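You operate a simulated robot arm through the tools that you are given. There is no shell and no other tool.

Carry out the task below with a simulated two-armed robot. There is one attempt and no reset: what you move stays moved.

JOB
Slide the mould batten till its pointer reads 20 mm fore.
Fine: loosen both bracket nuts for it and tighten them after.

It is judged by the outcome, as a careful person would: the job done as asked, and still so three seconds after it is handed in. It fails if anything else is knocked over, pushed out of place, dropped, spilled or broken.

ROBOT AND FRAMES
Two 7-joint arms with fingered hands on one trunk that stands fixed in place. Base frame: the origin is at the foot of the trunk, x ahead of it, y to its left, z up. Readings come in mm, degrees, newtons and seconds.
The left shoulder is at [70, 145, 1212], the right one opposite. With the tool pointing down near the work surface each hand reaches from about 400 to 780 mm from the base axis, measured 20 degrees to its own side. Payload 3.5 kg a hand.
The TCP of each hand is the grasp point between the finger pads, 25 mm short of the fingertips. In the tool frame z runs along the fingers and y along their closing line. The gripper opens to 88 mm; its body begins 29 mm behind the TCP. The gripper is a hand of 4 fingers: y runs from the thumb to the fingers, the wrist lies at [-13, -97, -162] in the tool frame, and closing takes about 1.5 s.
Orientation is that of the tool frame in the base frame, as a unit quaternion [x, y, z, w]. With the fingers straight down and the wrist toward the robot, the tool's x, y and z point along [0, 1, 0], [1, 0, 0] and [0, 0, -1] of the base frame.

CONTROLS
- The arms move only by the tool drive_tool. It takes "left_series", "right_series" or both (then of equal length, played together; a hand with none holds still); each is text: rows parted by semicolons, each of 6 numbers parted by spaces: the turn, a rotation vector about the base's x, y, z in units of 5 degrees (1.0 is 5 degrees), then the shift along the base's x, y, z in units of 25 mm (1.0 is 25 mm). In form: ax ay az x y z; .... A call has 1 to 20 rows; each row shifts and turns the commanded pose from where the row before left it. "left_fingers" and "right_fingers" are, for a hand that has rows, the closure in counts, from 0 (fully open) to 255 (shut), set as the call begins (left out, the last holds). A call with a number of a shift or a turn outside -1 to 1 is refused whole. Rows are played at 5 a second. More than 50 mm and 8.6 degrees between two rows, or a gripper value outside its range, and nothing of the call is played. A pose out of reach is approached as far as the arm can. The call stops where the force on the tool passes 40 N (or 10 N more than at its start, if that is more) or the arm is blocked; 0.2 s more then pass. Each finger travels about 45 mm/s and halts on what it meets, pressing with about 25 N; the grip force reading is that of the motor and also rises with nothing between the fingers. The clock runs only during rows and for 0.2 s after the last one: add rows that do not move to give the fingers time. The reply holds the time, the measured pose of the TCP, the force on the tool along the base axes, the opening and the grip force, in the units named above and with some noise, with the torque about the TCP (base axes, N m) and any sound that the robot's microphone picked up, and new pictures: "pictures" is both (left out), scene, wrist or none (wrist: the cameras of the hands that moved).
- Cameras (640 x 400 px; columns grow to the right, rows downward): "scene" is now at [128.6, 20.2, 1558.2]; the picture's right is [0.26, -0.97, 0.00], its down [-0.44, -0.12, -0.89] and it looks along [0.86, 0.23, -0.46] (base axes); focal length 260 px, centre (320, 200). "left" rides on the left gripper at [-64, -83, -98] in its tool frame; the picture's right is [-0.62, -0.37, 0.69], its down [0.71, -0.63, 0.30] and it looks along [0.32, 0.68, 0.65] (tool axes); focal length 265 px, centre (320, 200). "right" rides on the right gripper at [64, -83, -98] in its tool frame; the picture's right is [-0.62, 0.37, -0.69], its down [-0.71, -0.63, 0.30] and it looks along [-0.32, 0.68, 0.65] (tool axes); focal length 265 px, centre (320, 200). There is no depth. A picture from a camera that has moved, and an enlarged one, comes with that camera's place and axes in the base frame and with its lens. The place of the scene camera against the robot may be out by one fixed shift of up to 25 mm in any direction.
- lift_body(by): slides the trunk up (or, below 0, down) by that many mm; the arms and the scene camera ride with it, the base frame stays. It gives what a move gives, with no picture.
- finger_targets(index, middle, ring, thumb_bend, thumb_turn, hand): sets how far each is bent, from 0 (flat) to 1 (curled in); at 0.3 the hand is open as for a grip, at 0.7 the pads meet at the TCP. One left out holds its place. A second passes; each finger stops where it meets its share of the squeeze, and holds until it gets a number again. A gripper value or a shape takes the hand back. It gives what a move gives, with no picture; readings hold the bend of each and the force on the fingers (four entries, about 0 where the hand has none), thumb and palm. thumb_turn goes from beside the hand (0) to across from the fingers (1), as for a grip.
- hand_shape(shape, hand): the hand has 4 fingers and takes this shape, open, in about a second: jaw (thumb against the fingers, like two jaws); tri (thumb and two fingers); tip (a fingertip pinch); poke (one finger out to press); point (the index stretched); flat (the hand flat); cup (the hand cupped); fist (a fist). The gripper value then closes the fingers along that shape, each until it touches; the sizes above hold for jaw. It gives what a move gives, with no picture.
- aim_head(pan, tilt): turns the head with the scene camera to pan (to the left, within 86 degrees either way) and tilt (down, from -29 to 69), counted from straight ahead of the robot. It gives what a move gives, and a new picture of the scene camera.
- enlarge(camera, box): a new picture of the part [left, top, right, bottom] of that camera's present view, enlarged. It takes no simulated time.
- job_done(): hands the job in; it is judged then, once.

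Places have to be worked out from the pictures, the camera data and where the tool is seen. Open the grippers and draw the arms clear of the work before you hand the job in, unless the task says otherwise.

The tools are called after ">>>" as a command line: name --argument value ..., lists and objects as JSON in quotes. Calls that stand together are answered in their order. drive_tool: Moves the arms, as the interface text tells. Its arguments: {"type":"object","properties":{"left_series":{"type":"string"},"left_fingers":{"type":"number"},"right_series":{"type":"string"},"right_fingers":{"type":"number"},"pictures":{"type":"string","enum":["both","scene","wrist","none"]}},"required":[]} The other tools are called the same way: lift_body (by) moves the trunk up or down; hand_shape (shape, hand) gives the hand a shape; finger_targets (index, middle, ring, thumb_bend, thumb_turn, hand) moves the fingers one by one; aim_head (pan, tilt) turns the head that bears the scene camera; enlarge (camera, box) takes an enlarged picture of a part of a camera's view; job_done () hands the job in.

At the start:

```text
clock: 0.0
left_tool_pos: [467.2, 311.3, 1440.7]
left_tool_rot: [0.708, 0.706, 0.0, -0.001]
left_wrist_force: [-0.1, -0.1, 0.7]
left_wrist_torque: [0.0, -0.01, 0.02]
left_gripper_width: 87.6
left_grip_force: 0.1
left_shape: jaw
left_bend: [0.3, 0.3, 0.3, 0.3, 0.98]
left_finger forces: [0.1, 0.1, 0.0, 0.0, 0.0, 0.0]
right_tool_pos: [504.6, -89.5, 1427.8]
right_tool_rot: [0.707, 0.707, -0.001, 0.0]
right_wrist_force: [0.2, 0.5, 1.6]
right_wrist_torque: [0.02, -0.01, 0.0]
right_gripper_width: 87.8
right_grip_force: 0.1
right_shape: jaw
right_bend: [0.3, 0.3, 0.3, 0.3, 0.98]
right_finger forces: [0.0, 0.0, 0.0, 0.0, 0.0, 0.0]
trunk travel left (down, up): [-775.0, 65.0]
head pan, tilt (commanded): [15.2, 27.3]
```

scene: 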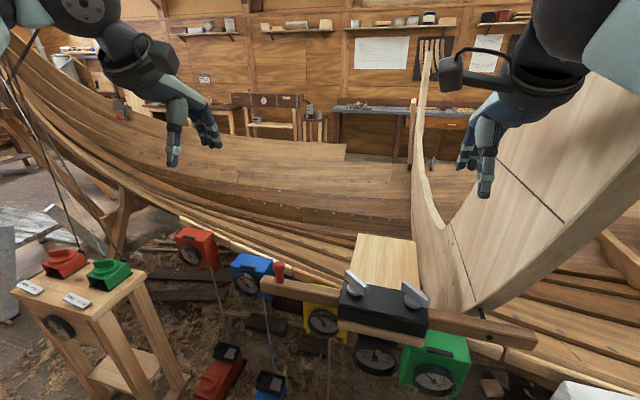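
right: 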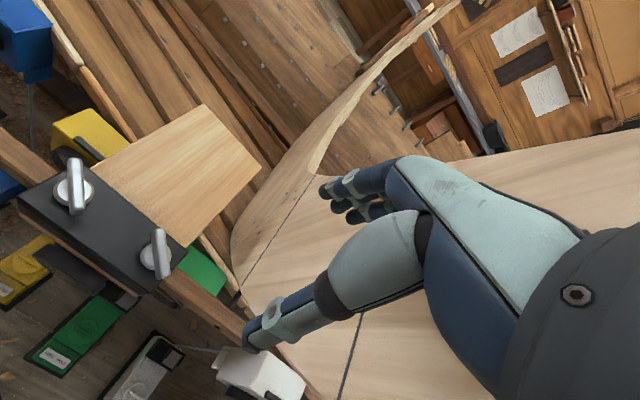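
left: 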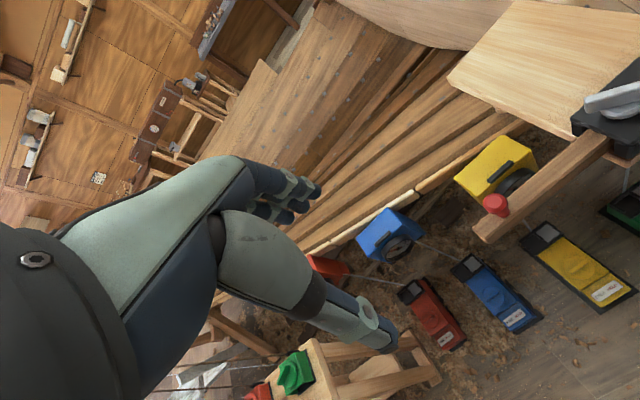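

The scene shows a black bracket with two wing nuts clamping a batten. I'll enlarge it to understand the mechanism before moving.

>>> enlarge --camera "scene" --box '[240, 220, 560, 400]'

>>> enlarge --camera "right" --box '[0, 100, 280, 320]'

>>> enlarge --camera "left" --box '[440, 0, 640, 260]'

```text
2.00 times, centred on (400, 310) of scene
camera zoom: at [128.6, 20.2, 1558.2], right [0.26, -0.97, 0.0], down [-0.44, -0.12, -0.89], along [0.86, 0.23, -0.46], focal length 520 px, centre (160, -20)
```

zoom: 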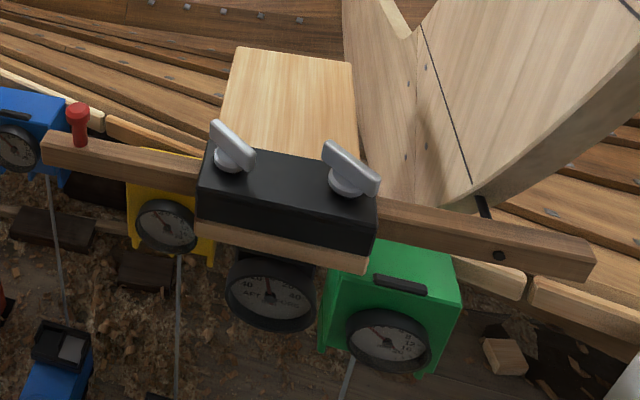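

```text
1.82 times, centred on (140, 210) of right
camera zoom: at [420.6, -24.8, 1525.3], right [0.37, -0.62, 0.69], down [-0.63, -0.71, -0.3], along [0.68, -0.32, -0.65], focal length 483 px, centre (647, 182)
```

zoom: 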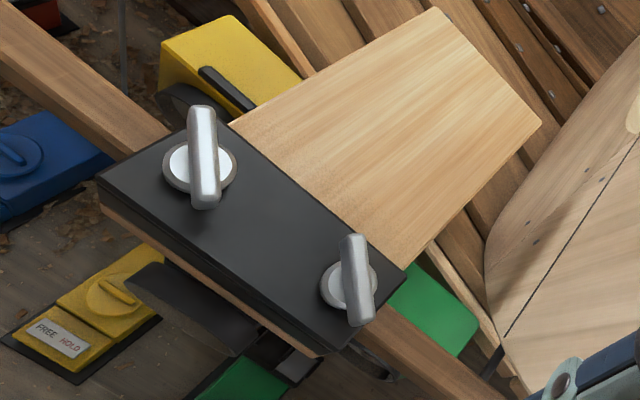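

```text
1.54 times, centred on (540, 130) of left
camera zoom: at [384.3, 246.4, 1537.9], right [-0.37, -0.62, -0.69], down [-0.63, 0.72, -0.3], along [0.68, 0.32, -0.65], focal length 408 px, centre (-18, 308)
```

zoom: 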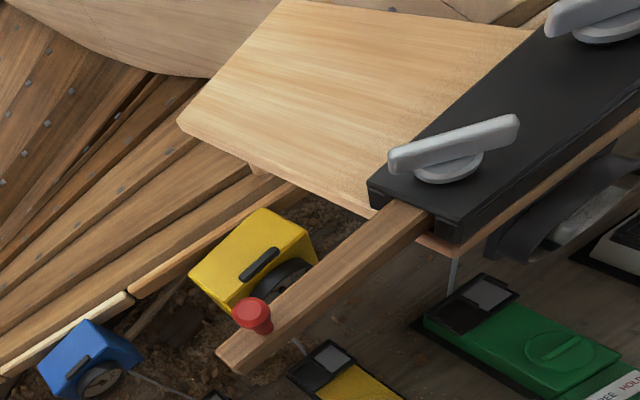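

The batten runs through a black clamp with two wing nuts, and a dial marked "AFT ... " sits below. I'll tilt the head down to see the dials and surroundings.

>>> aim_head --pan 0 --tilt 55

```text
clock: 0.9
left_tool_pos: [466.8, 311.3, 1439.1]
left_tool_rot: [0.708, 0.707, -0.001, -0.001]
left_wrist_force: [0.2, -0.2, -0.2]
left_wrist_torque: [0.03, -0.03, -0.03]
left_gripper_width: 87.5
left_grip_force: 0.0
left_shape: jaw
left_bend: [0.3, 0.3, 0.3, 0.3, 0.98]
left_finger forces: [0.1, 0.1, 0.0, 0.1, 0.0, 0.1]
right_tool_pos: [505.0, -89.3, 1427.4]
right_tool_rot: [0.707, 0.707, 0.0, 0.0]
right_wrist_force: [0.3, -0.7, -0.5]
right_wrist_torque: [0.01, 0.03, 0.02]
right_gripper_width: 87.8
right_grip_force: 0.0
right_shape: jaw
right_bend: [0.3, 0.3, 0.3, 0.3, 0.98]
right_finger forces: [0.1, 0.0, 0.0, 0.0, 0.0, 0.0]
trunk travel left (down, up): [-775.0, 65.0]
head pan, tilt (commanded): [0.0, 55.0]
camera scene: at [112.4, -3.7, 1517.9], right [0.0, -1.0, 0.0], down [-0.82, 0.0, -0.57], along [0.57, 0.0, -0.82], focal length 260 px, centre (320, 200)
```

scene: 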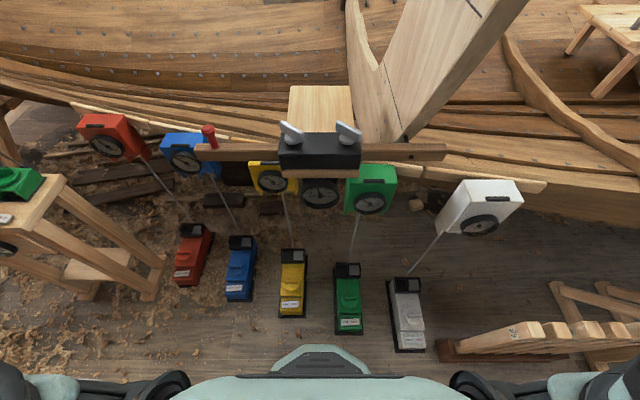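

>>> enlarge --camera "scene" --box '[190, 80, 450, 240]'

>>> enlarge --camera "scene" --box '[160, 210, 460, 360]'

>>> enlarge --camera "scene" --box '[60, 90, 260, 220]'

>>> enlarge --camera "scene" --box '[280, 120, 360, 220]'

```text
2.46 times, centred on (320, 160) of scene
camera zoom: at [112.4, -3.7, 1517.9], right [0.0, -1.0, 0.0], down [-0.82, 0.0, -0.57], along [0.57, 0.0, -0.82], focal length 640 px, centre (320, 298)
```

zoom: 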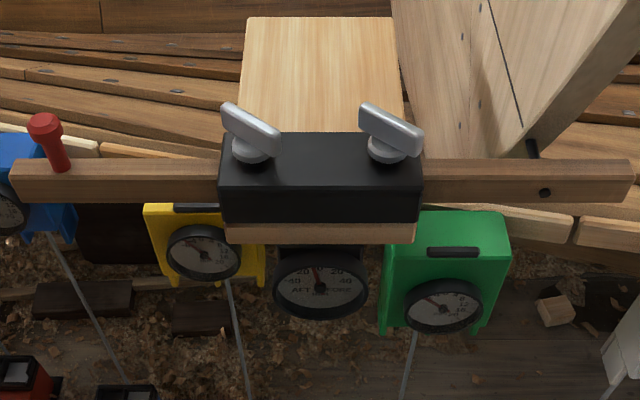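

```text
2.13 times, centred on (310, 285) of scene
camera zoom: at [112.4, -3.7, 1517.9], right [0.0, -1.0, 0.0], down [-0.82, 0.0, -0.57], along [0.57, 0.0, -0.82], focal length 555 px, centre (341, 19)
```

zoom: 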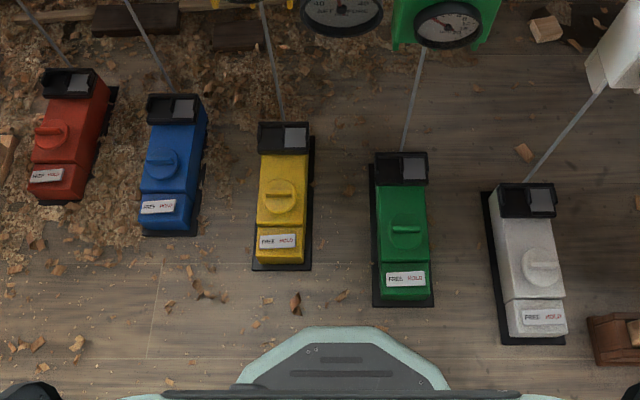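

```text
3.08 times, centred on (160, 155) of scene
camera zoom: at [112.4, -3.7, 1517.9], right [0.0, -1.0, 0.0], down [-0.82, 0.0, -0.57], along [0.57, 0.0, -0.82], focal length 800 px, centre (812, 338)
```

zoom: 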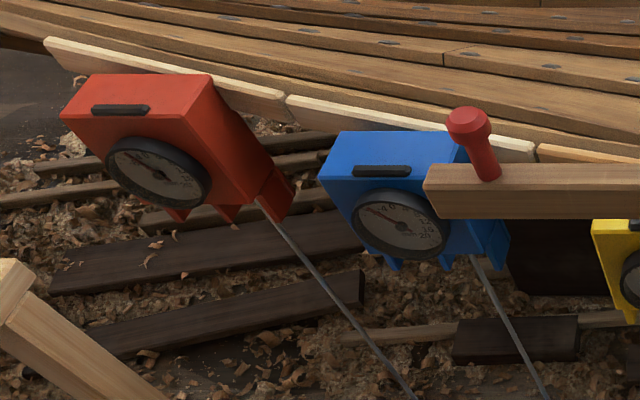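

```text
4.00 times, centred on (320, 170) of scene
camera zoom: at [112.4, -3.7, 1517.9], right [0.0, -1.0, 0.0], down [-0.82, 0.0, -0.57], along [0.57, 0.0, -0.82], focal length 1040 px, centre (320, 320)
```

zoom: 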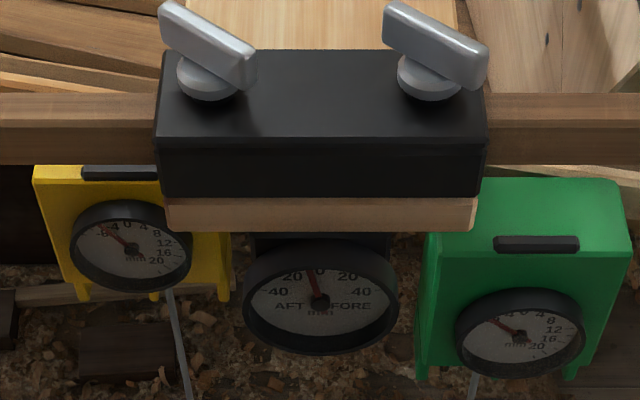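

The bracket dial reads near zero, with AFT to the left and FORE to the right. I'll enlarge it further, along with the two nuts and the batten ends.

>>> enlarge --camera "scene" --box '[300, 178, 340, 210]'

>>> enlarge --camera "scene" --box '[270, 112, 370, 172]'

>>> enlarge --camera "scene" --box '[350, 110, 460, 180]'

>>> enlarge --camera "scene" --box '[180, 110, 280, 180]'

```text
12.50 times, centred on (320, 194) of scene
camera zoom: at [112.4, -3.7, 1517.9], right [0.0, -1.0, 0.0], down [-0.82, 0.0, -0.57], along [0.57, 0.0, -0.82], focal length 3251 px, centre (320, 275)
```

zoom: 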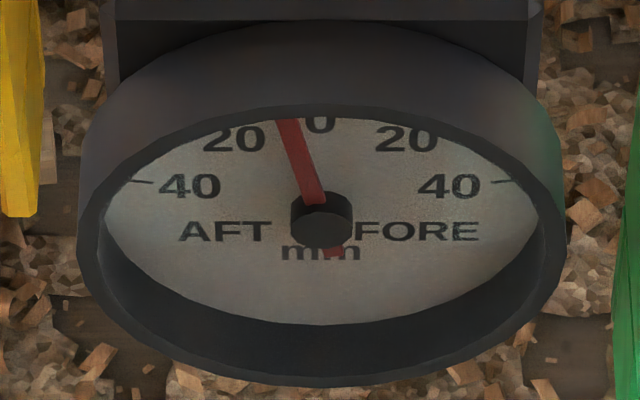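

```text
6.40 times, centred on (320, 142) of scene
camera zoom: at [112.4, -3.7, 1517.9], right [0.0, -1.0, 0.0], down [-0.82, 0.0, -0.57], along [0.57, 0.0, -0.82], focal length 1664 px, centre (320, 571)
```

zoom: 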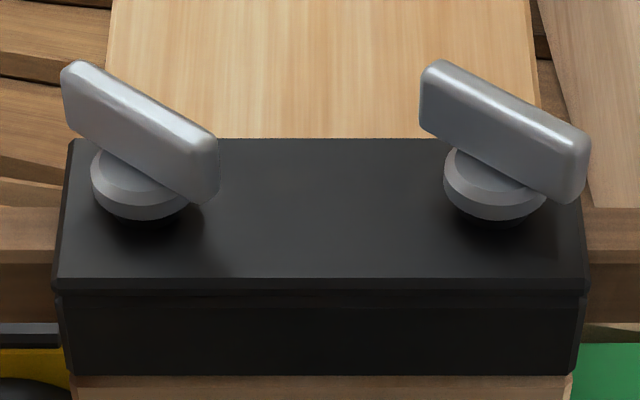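

```text
5.71 times, centred on (405, 145) of scene
camera zoom: at [112.4, -3.7, 1517.9], right [0.0, -1.0, 0.0], down [-0.82, 0.0, -0.57], along [0.57, 0.0, -0.82], focal length 1486 px, centre (-166, 514)
```

zoom: 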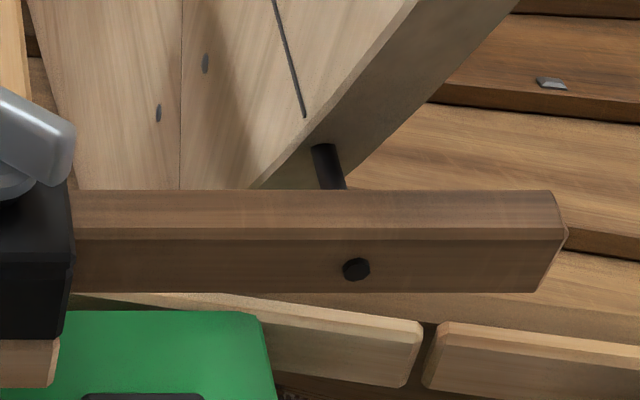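

```text
5.71 times, centred on (230, 145) of scene
camera zoom: at [112.4, -3.7, 1517.9], right [0.0, -1.0, 0.0], down [-0.82, 0.0, -0.57], along [0.57, 0.0, -0.82], focal length 1486 px, centre (834, 514)
```

zoom: 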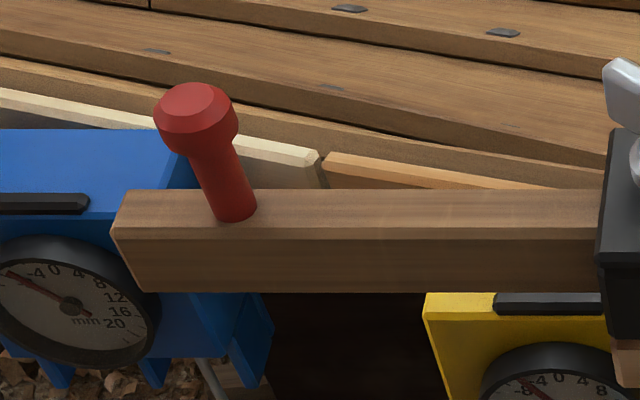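

Geometry triangulated from the two wrist cameras: left nut is near (526, 58, 1141) and right nut near (527, -53, 1141), with wings about 60 mm long lying ~50° from +x toward +y. The dial reads about 7 mm aft. I'll move the right hand above the right nut, yawed -40° so its closing line crosses the wing, and look closer.

>>> drive_tool --right_series "0 0 -1 0.11 0.18 -0.8;0 0 -1 0.11 0.18 -0.8;0 0 -1 0.11 0.18 -0.8;0 0 -1 0.11 0.18 -0.8;0 0 -1 0.11 0.18 -0.8;0 0 -1 0.11 0.18 -0.8;0 0 -1 0.11 0.18 -0.8;0 0 -1 0.11 0.18 -0.8;0 0 0 0 0 0"

```text
clock: 2.9
left_tool_pos: [465.9, 310.3, 1439.7]
left_tool_rot: [0.707, 0.707, -0.001, 0.0]
left_wrist_force: [0.3, -0.2, -0.3]
left_wrist_torque: [0.02, 0.0, 0.03]
left_gripper_width: 87.9
left_grip_force: 0.0
left_shape: jaw
left_bend: [0.3, 0.3, 0.3, 0.3, 0.98]
left_finger forces: [0.0, 0.0, 0.1, 0.0, 0.1, 0.0]
right_tool_pos: [527.0, -53.2, 1267.2]
right_tool_rot: [0.906, 0.422, 0.0, -0.001]
right_wrist_force: [-0.9, -0.3, 0.5]
right_wrist_torque: [0.02, 0.02, 0.0]
right_gripper_width: 87.5
right_grip_force: 0.0
right_shape: jaw
right_bend: [0.3, 0.3, 0.3, 0.3, 0.98]
right_finger forces: [0.0, 0.0, 0.0, 0.1, 0.0, 0.1]
trunk travel left (down, up): [-775.0, 65.0]
head pan, tilt (commanded): [0.0, 55.0]
camera scene: at [112.1, -4.1, 1517.9], right [0.0, -1.0, 0.0], down [-0.82, 0.0, -0.57], along [0.57, 0.0, -0.82], focal length 260 px, centre (320, 200)
camera right: at [503.9, 49.6, 1365.8], right [-0.12, -0.71, 0.69], down [-0.94, -0.14, -0.3], along [0.31, -0.69, -0.65], focal length 265 px, centre (320, 200)
```

scene: 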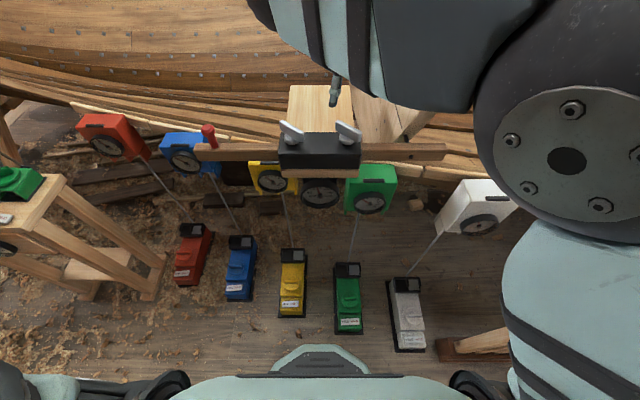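
right: 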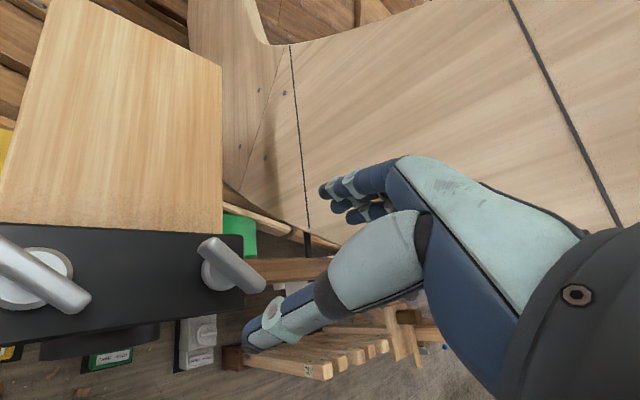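

The hand is above the right nut. I'll enlarge the wrist view to refine the nut positions and the wing heights.

>>> enlarge --camera "right" --box '[160, 200, 320, 300]'

>>> enlarge --camera "right" --box '[0, 210, 160, 310]'

>>> enlarge --camera "left" --box '[520, 40, 640, 160]'

```text
4.00 times, centred on (240, 250) of right
camera zoom: at [503.9, 49.6, 1365.8], right [-0.12, -0.71, 0.69], down [-0.94, -0.14, -0.3], along [0.31, -0.69, -0.65], focal length 1062 px, centre (640, 0)
```

zoom: 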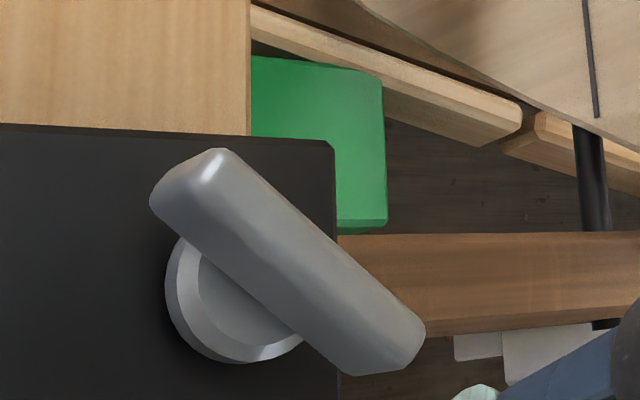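

```text
4.00 times, centred on (80, 260) of right
camera zoom: at [503.9, 49.6, 1365.8], right [-0.12, -0.71, 0.69], down [-0.94, -0.14, -0.3], along [0.31, -0.69, -0.65], focal length 1062 px, centre (1280, -40)
```

zoom: 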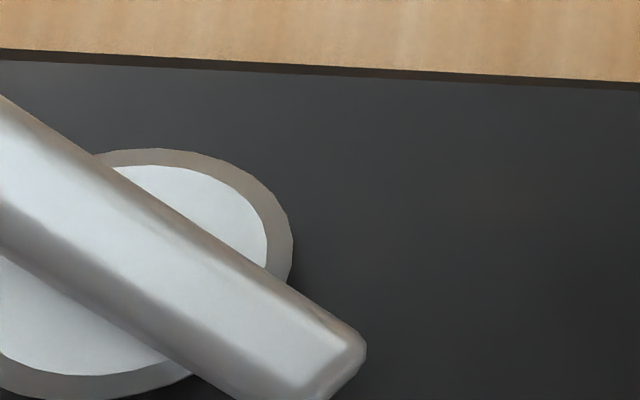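

```text
3.33 times, centred on (580, 100) of left
camera zoom: at [384.0, 246.1, 1538.0], right [-0.37, -0.62, -0.69], down [-0.63, 0.72, -0.3], along [0.68, 0.32, -0.65], focal length 885 px, centre (-547, 533)
```

zoom: 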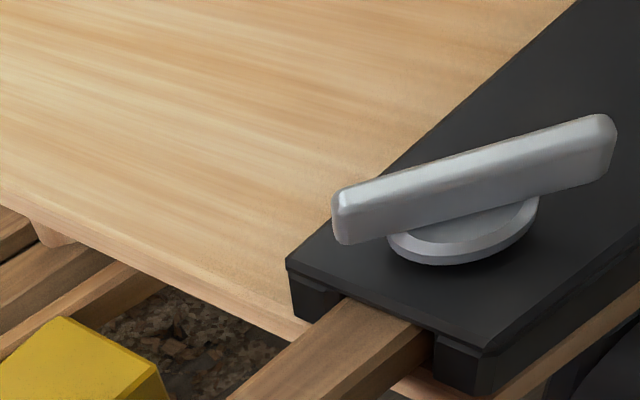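

Refined: right nut axis ≈ (528, -55), wing top z ≈ 1170, disc ≈ 1142, and the wing angle of 50° matches the hand yaw. I'll lower over the wing to TCP z ≈ 1187 and check.

>>> drive_tool --right_series "0 0 0 0.02 -0.03 -0.8;0 0 0 0.02 -0.02 -0.8;0 0 0 0 0 -0.8;0 0 0 0 0 -0.8;0 0 0 0 0 0"

>>> enlarge --camera "right" --box '[160, 160, 400, 360]'

>>> enlarge --camera "scene" --box '[270, 70, 390, 180]'

>>> enlarge --camera "left" --box '[520, 0, 640, 160]'

```text
clock: 4.1
left_tool_pos: [466.1, 310.6, 1440.1]
left_tool_rot: [0.707, 0.707, -0.001, 0.0]
left_wrist_force: [-0.1, -0.6, 0.2]
left_wrist_torque: [0.01, -0.01, 0.04]
left_gripper_width: 87.6
left_grip_force: 0.0
left_shape: jaw
left_bend: [0.3, 0.3, 0.3, 0.3, 0.98]
left_finger forces: [0.0, 0.1, 0.0, 0.0, 0.0, 0.0]
right_tool_pos: [527.5, -54.6, 1187.5]
right_tool_rot: [0.907, 0.421, 0.001, 0.001]
right_wrist_force: [-0.3, 0.4, 0.4]
right_wrist_torque: [-0.01, 0.01, 0.01]
right_gripper_width: 87.5
right_grip_force: 0.1
right_shape: jaw
right_bend: [0.3, 0.3, 0.3, 0.3, 0.98]
right_finger forces: [0.1, 0.0, 0.0, 0.1, 0.1, 0.1]
trunk travel left (down, up): [-775.0, 65.0]
head pan, tilt (commanded): [0.0, 55.0]
camera scene: at [112.3, -3.8, 1517.9], right [0.0, -1.0, 0.0], down [-0.82, 0.0, -0.57], along [0.57, 0.0, -0.82], focal length 260 px, centre (320, 200)
camera right: at [504.3, 48.4, 1285.6], right [-0.12, -0.71, 0.69], down [-0.94, -0.14, -0.3], along [0.31, -0.69, -0.65], focal length 265 px, centre (320, 200)
```

scene: 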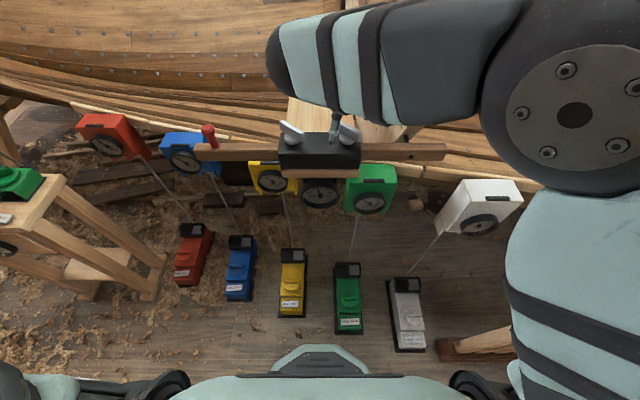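
right: 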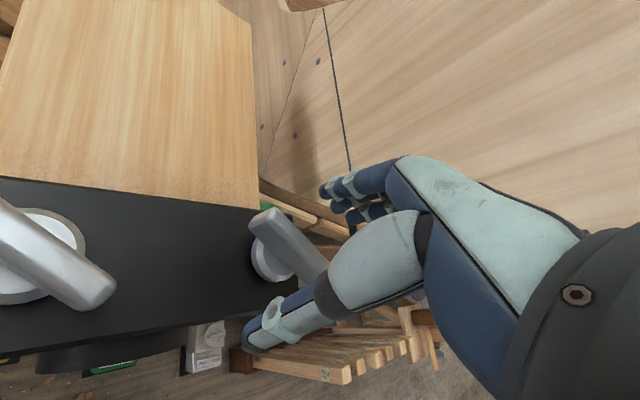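

```text
2.00 times, centred on (280, 260) of right
camera zoom: at [504.3, 48.4, 1285.6], right [-0.12, -0.71, 0.69], down [-0.94, -0.14, -0.3], along [0.31, -0.69, -0.65], focal length 531 px, centre (400, 80)
```

zoom: 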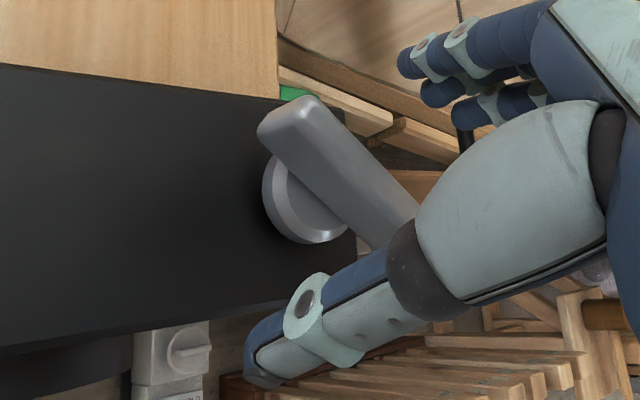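

```text
3.64 times, centred on (330, 125) of scene
camera zoom: at [112.3, -3.8, 1517.9], right [0.0, -1.0, 0.0], down [-0.82, 0.0, -0.57], along [0.57, 0.0, -0.82], focal length 946 px, centre (284, 473)
```

zoom: 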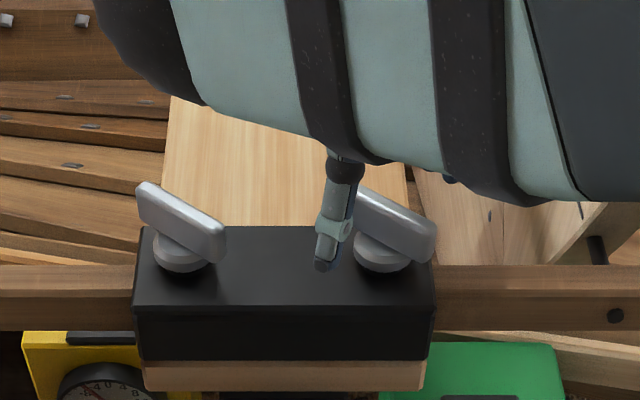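

```text
2.50 times, centred on (580, 80) of left
camera zoom: at [384.2, 246.4, 1537.9], right [-0.37, -0.62, -0.69], down [-0.63, 0.72, -0.3], along [0.68, 0.32, -0.65], focal length 664 px, centre (-330, 500)
```

zoom: 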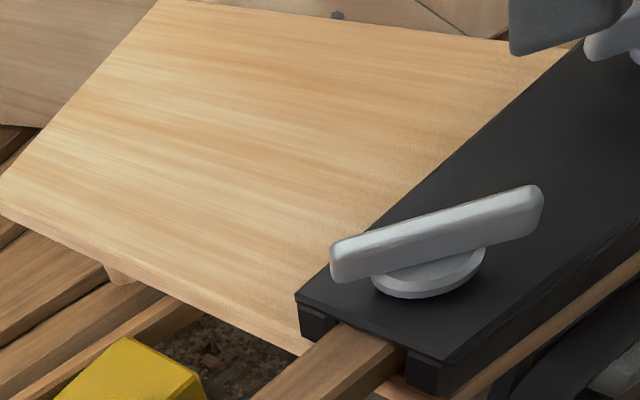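

The thumb straddles the wing on the near-left side as planned. I'll lower to z ≈ 1167 and close onto the wing.

>>> drive_tool --right_series "0 0 0 0 0 -0.4;0 0 0 0 0 -0.4;0 0 0 0 0 0" --pictures "none"

>>> drive_tool --right_series "0 0 0 0 0 0;0 0 0 0 0 0;0 0 0 0 0 0;0 0 0 0 0 0;0 0 0 0 0 0;0 0 0 0 0 0;0 0 0 0 0 0;0 0 0 0 0 0;0 0 0 0 0 0" --right_fingers 255

```text
clock: 4.9
left_tool_pos: [467.3, 309.8, 1439.6]
left_tool_rot: [0.708, 0.706, -0.001, 0.0]
left_wrist_force: [-0.9, 0.8, 0.7]
left_wrist_torque: [0.01, 0.03, -0.01]
left_gripper_width: 87.4
left_grip_force: 0.0
left_shape: jaw
left_bend: [0.3, 0.3, 0.3, 0.3, 0.98]
left_finger forces: [0.1, 0.0, 0.0, 0.0, 0.0, 0.0]
right_tool_pos: [525.7, -54.1, 1166.9]
right_tool_rot: [0.906, 0.423, 0.0, 0.0]
right_wrist_force: [-0.7, 0.2, 0.3]
right_wrist_torque: [-0.01, -0.02, 0.02]
right_gripper_width: 87.4
right_grip_force: 0.0
right_shape: jaw
right_bend: [0.3, 0.3, 0.3, 0.3, 0.98]
right_finger forces: [0.0, 0.0, 0.0, 0.1, 0.0, 0.0]
trunk travel left (down, up): [-775.0, 65.0]
head pan, tilt (commanded): [0.0, 55.0]
```

```text
clock: 6.9
left_tool_pos: [464.6, 310.3, 1441.5]
left_tool_rot: [0.708, 0.707, -0.001, 0.0]
left_wrist_force: [-0.2, 0.5, -0.1]
left_wrist_torque: [0.01, -0.02, -0.02]
left_gripper_width: 87.8
left_grip_force: 0.0
left_shape: jaw
left_bend: [0.3, 0.3, 0.3, 0.3, 0.98]
left_finger forces: [0.0, 0.0, 0.0, 0.0, 0.0, 0.1]
right_tool_pos: [526.7, -54.7, 1170.7]
right_tool_rot: [0.907, 0.422, 0.004, 0.002]
right_wrist_force: [6.8, -0.8, 24.4]
right_wrist_torque: [-0.07, -0.26, 0.14]
right_gripper_width: 18.6
right_grip_force: 25.2
right_shape: jaw
right_bend: [0.74, 0.57, 0.61, 0.78, 1.0]
right_finger forces: [21.8, 8.8, 3.2, 0.1, 27.0, 0.0]
trunk travel left (down, up): [-775.0, 65.0]
head pan, tilt (commanded): [0.0, 55.0]
camera scene: at [110.2, -3.7, 1518.3], right [0.0, -1.0, 0.0], down [-0.82, 0.0, -0.57], along [0.57, 0.0, -0.82], focal length 260 px, centre (320, 200)
camera right: at [503.2, 48.0, 1268.4], right [-0.12, -0.71, 0.69], down [-0.94, -0.14, -0.31], along [0.32, -0.69, -0.65], focal length 265 px, centre (320, 200)
```

scene: 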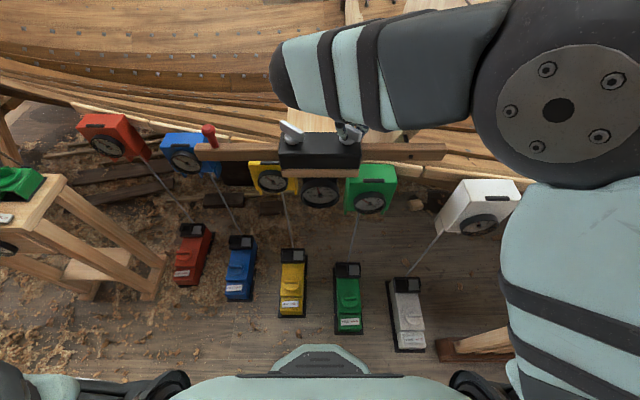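
right: 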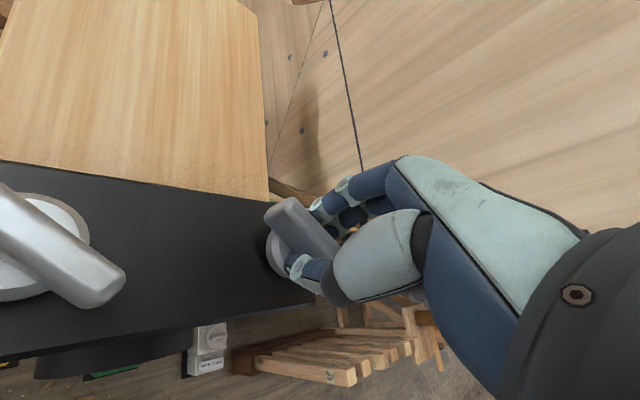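

The fingers closed at 18.6 mm with a ~24 N upward push: the tips are pressing on the nut's disc. I'll open slightly, raise ~6 mm and re-close.

>>> enlarge --camera "right" --box '[240, 160, 400, 320]'

>>> drive_tool --right_series "0 0 0 0 0 0;0 0 0 0 0 0;0 0 0 0 0 0.25;0 0 0 0 0 0" --right_fingers 130 --pictures "none"

>>> drive_tool --right_series "0 0 0 0 0 0;0 0 0 0 0 0;0 0 0 0 0 0;0 0 0 0 0 0;0 0 0 0 0 0;0 0 0 0 0 0;0 0 0 0 0 0" --right_fingers 255 --pictures "wrist"

>>> enlarge --camera "right" --box '[240, 160, 400, 320]'

```text
2.50 times, centred on (320, 240) of right
camera zoom: at [503.2, 48.0, 1268.4], right [-0.12, -0.71, 0.69], down [-0.94, -0.14, -0.31], along [0.32, -0.69, -0.65], focal length 664 px, centre (320, 100)
```

zoom: 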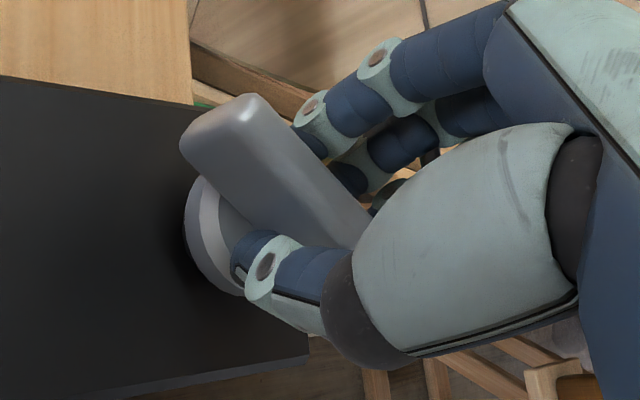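

```text
clock: 7.9
left_tool_pos: [466.5, 310.8, 1440.9]
left_tool_rot: [0.707, 0.707, 0.0, 0.0]
left_wrist_force: [-0.1, -0.5, 0.1]
left_wrist_torque: [0.02, -0.01, 0.02]
left_gripper_width: 87.3
left_grip_force: 0.0
left_shape: jaw
left_bend: [0.3, 0.3, 0.3, 0.3, 0.98]
left_finger forces: [0.0, 0.0, 0.0, 0.0, 0.0, 0.0]
right_tool_pos: [526.5, -56.3, 1172.1]
right_tool_rot: [0.906, 0.423, -0.002, -0.001]
right_wrist_force: [-1.3, -0.1, 0.7]
right_wrist_torque: [-0.01, -0.01, 0.0]
right_gripper_width: 42.8
right_grip_force: 0.0
right_shape: jaw
right_bend: [0.74, 0.45, 0.42, 0.7, 1.0]
right_finger forces: [0.0, 0.0, 0.0, 0.0, 0.1, 0.0]
trunk travel left (down, up): [-775.0, 65.0]
head pan, tilt (commanded): [0.0, 55.0]
```

```text
clock: 9.5
left_tool_pos: [466.5, 310.8, 1441.1]
left_tool_rot: [0.707, 0.707, 0.0, -0.001]
left_wrist_force: [0.4, 0.7, -0.4]
left_wrist_torque: [-0.01, 0.06, -0.01]
left_gripper_width: 87.7
left_grip_force: 0.0
left_shape: jaw
left_bend: [0.3, 0.3, 0.3, 0.3, 0.98]
left_finger forces: [0.1, 0.0, 0.0, 0.0, 0.0, 0.0]
right_tool_pos: [527.6, -55.7, 1173.3]
right_tool_rot: [0.906, 0.423, 0.0, 0.0]
right_wrist_force: [-0.8, 0.6, -2.4]
right_wrist_torque: [0.01, 0.02, 0.06]
right_gripper_width: 10.1
right_grip_force: 25.4
right_shape: jaw
right_bend: [0.73, 0.6, 0.61, 0.73, 1.0]
right_finger forces: [12.3, 5.1, 3.5, 0.0, 22.7, 0.1]
trunk travel left (down, up): [-775.0, 65.0]
head pan, tilt (commanded): [0.0, 55.0]
camera right: at [504.2, 48.7, 1271.4], right [-0.12, -0.71, 0.69], down [-0.94, -0.14, -0.3], along [0.31, -0.69, -0.65], focal length 265 px, centre (320, 200)
```

right: 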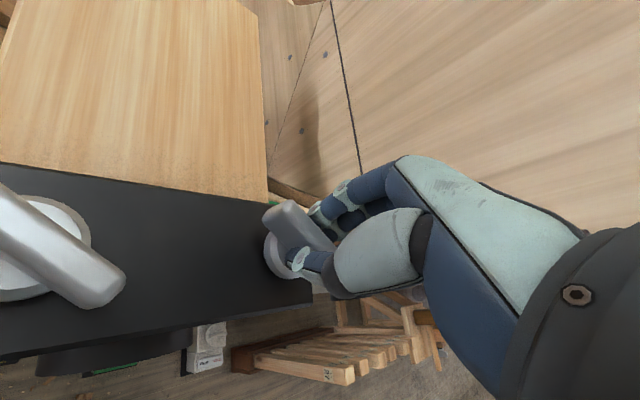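

```text
2.50 times, centred on (320, 240) of right
camera zoom: at [504.2, 48.7, 1271.4], right [-0.12, -0.71, 0.69], down [-0.94, -0.14, -0.3], along [0.31, -0.69, -0.65], focal length 664 px, centre (320, 100)
```

zoom: 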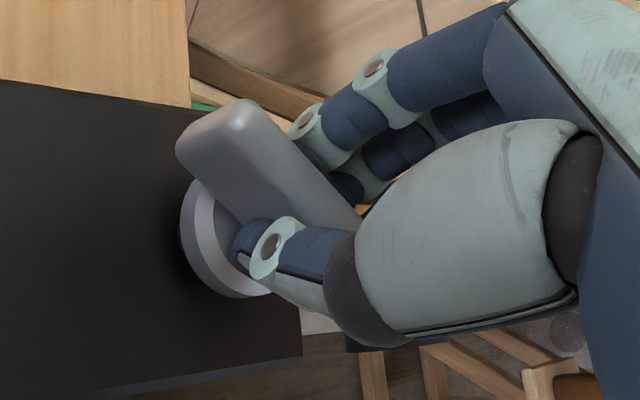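

The grip is neutral now (10 mm wing, no vertical load). I'll try turning counter-clockwise 10° and watch the torque.

>>> drive_tool --right_series "0 0 1 0 0 0;0 0 1 0 0 0;0 0 0 0 0 0" --pictures "wrist"

>>> enlarge --camera "scene" --box '[270, 70, 390, 180]'

```text
clock: 10.3
left_tool_pos: [465.8, 309.7, 1441.4]
left_tool_rot: [0.708, 0.707, 0.001, 0.0]
left_wrist_force: [0.3, -0.3, 0.1]
left_wrist_torque: [0.02, 0.0, -0.02]
left_gripper_width: 87.6
left_grip_force: 0.1
left_shape: jaw
left_bend: [0.3, 0.3, 0.3, 0.3, 0.98]
left_finger forces: [0.0, 0.1, 0.0, 0.0, 0.0, 0.1]
right_tool_pos: [527.7, -55.4, 1173.1]
right_tool_rot: [0.866, 0.5, 0.001, -0.001]
right_wrist_force: [-3.5, -1.8, -3.6]
right_wrist_torque: [-0.02, 0.06, 0.01]
right_gripper_width: 9.6
right_grip_force: 25.3
right_shape: jaw
right_bend: [0.73, 0.62, 0.67, 0.73, 1.0]
right_finger forces: [13.9, 3.7, 2.8, 0.0, 22.4, 0.0]
trunk travel left (down, up): [-775.0, 65.0]
head pan, tilt (commanded): [0.0, 55.0]
camera right: at [486.4, 42.2, 1271.5], right [0.01, -0.72, 0.69], down [-0.9, -0.3, -0.3], along [0.43, -0.62, -0.65], focal length 265 px, centre (320, 200)
```

right: 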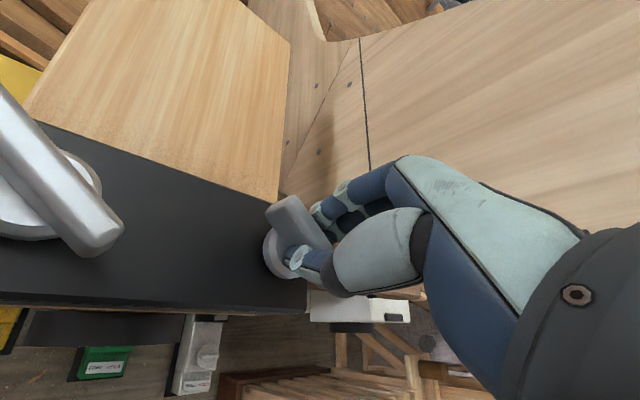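

```text
3.64 times, centred on (330, 125) of scene
camera zoom: at [111.6, -4.2, 1517.9], right [0.0, -1.0, 0.0], down [-0.82, 0.0, -0.57], along [0.57, 0.0, -0.82], focal length 946 px, centre (284, 473)
```

zoom: 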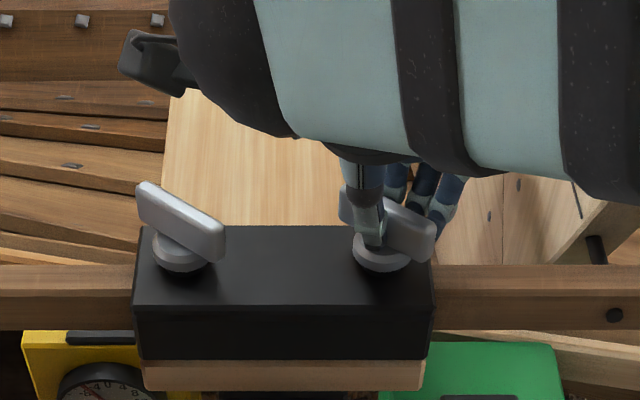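

The wing turned with the hand and the torque is almost nil. I'll continue counter-clockwise by 50° more.

>>> drive_tool --right_series "0 0 1 0 0 0;0 0 1 0 0 0;0 0 1 0 0 0;0 0 1 0 0 0;0 0 1 0 0 0;0 0 1 0 0 0;0 0 1 0 0 0;0 0 1 0 0 0;0 0 1 0 0 0;0 0 1 0 0 0;0 0 0 0 0 0" --pictures "both"

>>> enlarge --camera "right" --box '[220, 160, 400, 320]'

>>> enlarge --camera "scene" --box '[270, 100, 390, 210]'

```text
clock: 12.7
left_tool_pos: [465.5, 307.2, 1441.2]
left_tool_rot: [0.708, 0.706, 0.001, -0.001]
left_wrist_force: [-0.2, 0.7, -0.5]
left_wrist_torque: [-0.04, -0.02, 0.01]
left_gripper_width: 87.4
left_grip_force: 0.1
left_shape: jaw
left_bend: [0.3, 0.3, 0.3, 0.3, 0.98]
left_finger forces: [0.0, 0.0, 0.0, 0.0, 0.0, 0.1]
right_tool_pos: [527.2, -58.3, 1172.8]
right_tool_rot: [0.574, 0.819, 0.0, 0.0]
right_wrist_force: [-3.2, -10.3, -2.3]
right_wrist_torque: [-0.18, 0.03, -0.1]
right_gripper_width: 9.2
right_grip_force: 25.0
right_shape: jaw
right_bend: [0.73, 0.73, 0.71, 0.73, 1.0]
right_finger forces: [15.8, 3.8, 0.3, 0.2, 23.3, 0.0]
trunk travel left (down, up): [-775.0, 65.0]
head pan, tilt (commanded): [0.0, 55.0]
camera scene: at [111.6, -7.1, 1518.0], right [0.0, -1.0, 0.0], down [-0.82, 0.0, -0.57], along [0.57, 0.0, -0.82], focal length 260 px, centre (320, 200)
camera right: at [426.3, -25.5, 1271.7], right [0.56, -0.46, 0.69], down [-0.35, -0.89, -0.31], along [0.75, -0.07, -0.65], focal length 265 px, centre (320, 200)
```

scene: 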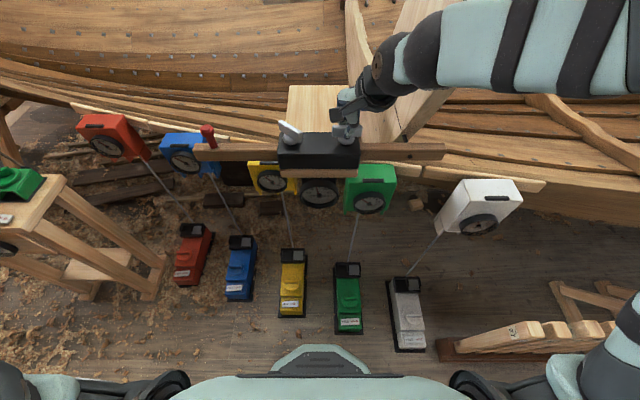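
right: 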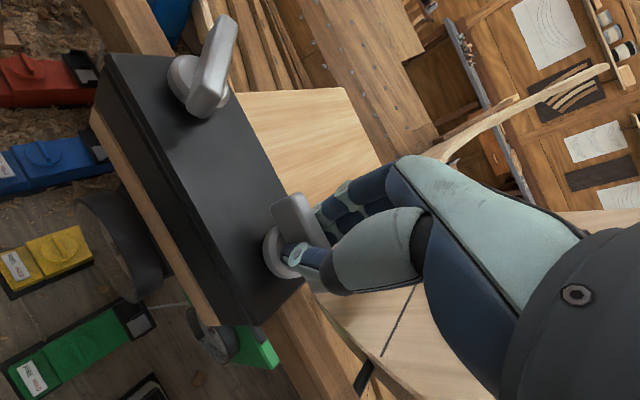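

```text
2.50 times, centred on (310, 240) of right
camera zoom: at [426.3, -25.5, 1271.7], right [0.56, -0.46, 0.69], down [-0.35, -0.89, -0.31], along [0.75, -0.07, -0.65], focal length 664 px, centre (345, 100)
```

zoom: 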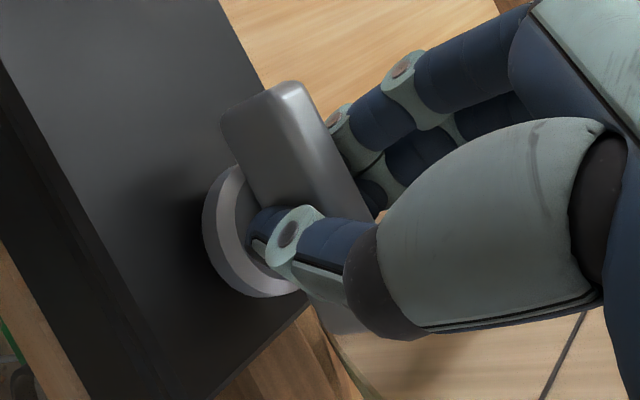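

```text
3.64 times, centred on (330, 155) of scene
camera zoom: at [111.6, -7.1, 1518.0], right [0.0, -1.0, 0.0], down [-0.82, 0.0, -0.57], along [0.57, 0.0, -0.82], focal length 946 px, centre (284, 364)
```

zoom: 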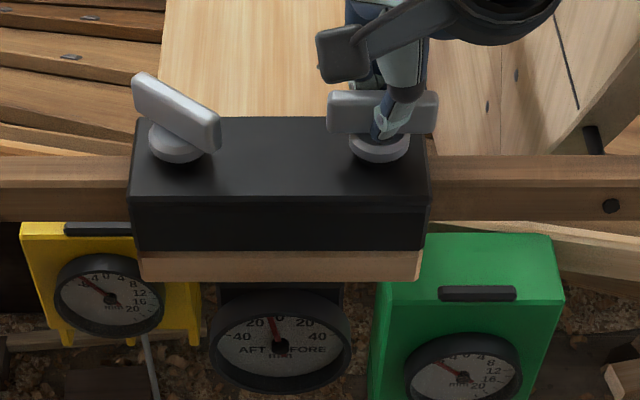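

The wing now lies along y (turned about 40°) while the hand turned 60°, so the fingers slipped 20° relative to it, either from a stop or a weak grip. I'll open, align with the wing at yaw 0, and re-grip to test further.

>>> drive_tool --right_series "0 0 0 0 0 0;0 0 0 0 0 0;0 0 0 0 0 0;0 0 -1 0 0 0;0 0 -1 0 0 0;0 0 -1 0 0 0;0 0 -1 0 0 0;0 0 0 0 0 0" --right_fingers 120 --pictures "both"

>>> enlarge --camera "scene" --box '[270, 100, 390, 210]'

>>> enlarge --camera "right" --box '[220, 160, 400, 320]'

```text
clock: 14.5
left_tool_pos: [466.1, 310.7, 1440.0]
left_tool_rot: [0.708, 0.707, -0.001, -0.001]
left_wrist_force: [0.3, 0.6, 0.0]
left_wrist_torque: [0.02, -0.01, -0.01]
left_gripper_width: 87.5
left_grip_force: 0.0
left_shape: jaw
left_bend: [0.3, 0.3, 0.3, 0.3, 0.98]
left_finger forces: [0.0, 0.0, 0.0, 0.0, 0.1, 0.0]
right_tool_pos: [527.2, -53.8, 1174.6]
right_tool_rot: [0.708, 0.706, 0.0, 0.0]
right_wrist_force: [0.1, -0.6, 0.1]
right_wrist_torque: [0.01, -0.01, -0.01]
right_gripper_width: 45.9
right_grip_force: 0.0
right_shape: jaw
right_bend: [0.74, 0.43, 0.4, 0.68, 1.0]
right_finger forces: [0.0, 0.1, 0.0, 0.2, 0.1, 0.0]
trunk travel left (down, up): [-775.0, 65.0]
head pan, tilt (commanded): [0.0, 55.0]
camera scene: at [112.5, -3.7, 1517.9], right [0.0, -1.0, 0.0], down [-0.82, 0.0, -0.57], along [0.57, 0.0, -0.82], focal length 260 px, centre (320, 200)
camera right: at [444.1, 10.3, 1271.7], right [0.37, -0.62, 0.69], down [-0.63, -0.71, -0.3], along [0.68, -0.33, -0.65], focal length 265 px, centre (320, 200)
```

scene: 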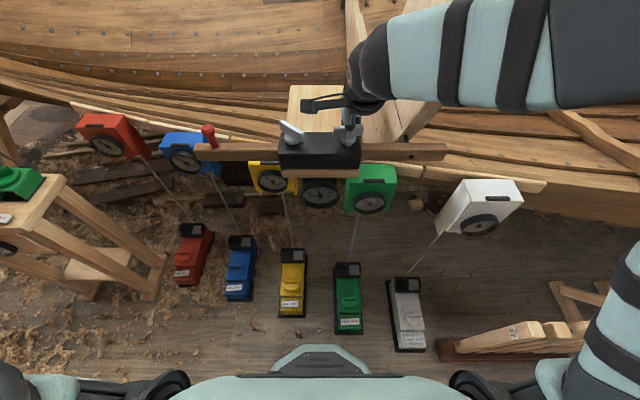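
right: 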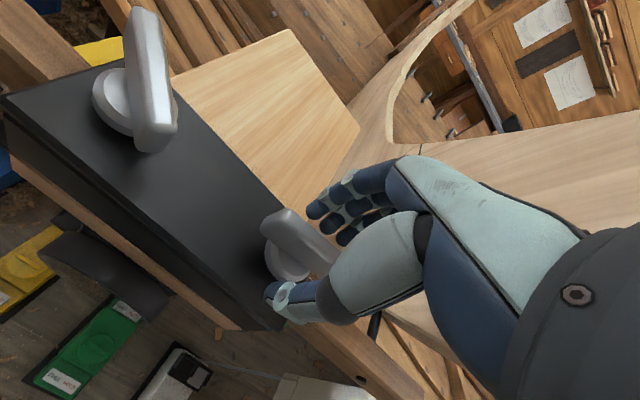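

```text
3.64 times, centred on (330, 155) of scene
camera zoom: at [112.5, -3.7, 1517.9], right [0.0, -1.0, 0.0], down [-0.82, 0.0, -0.57], along [0.57, 0.0, -0.82], focal length 946 px, centre (284, 364)
```

zoom: 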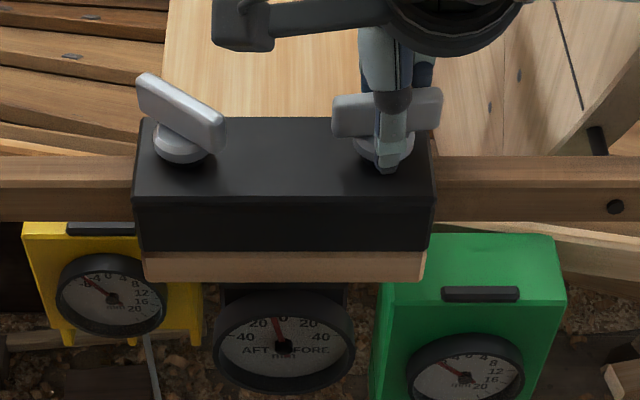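

```text
2.50 times, centred on (310, 240) of right
camera zoom: at [444.1, 10.3, 1271.7], right [0.37, -0.62, 0.69], down [-0.63, -0.71, -0.3], along [0.68, -0.33, -0.65], focal length 664 px, centre (345, 100)
```

zoom: 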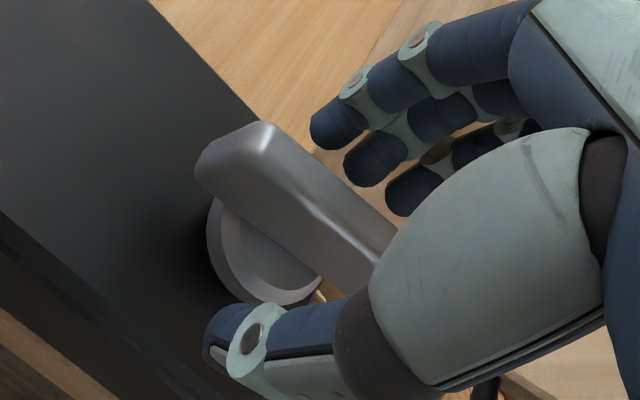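

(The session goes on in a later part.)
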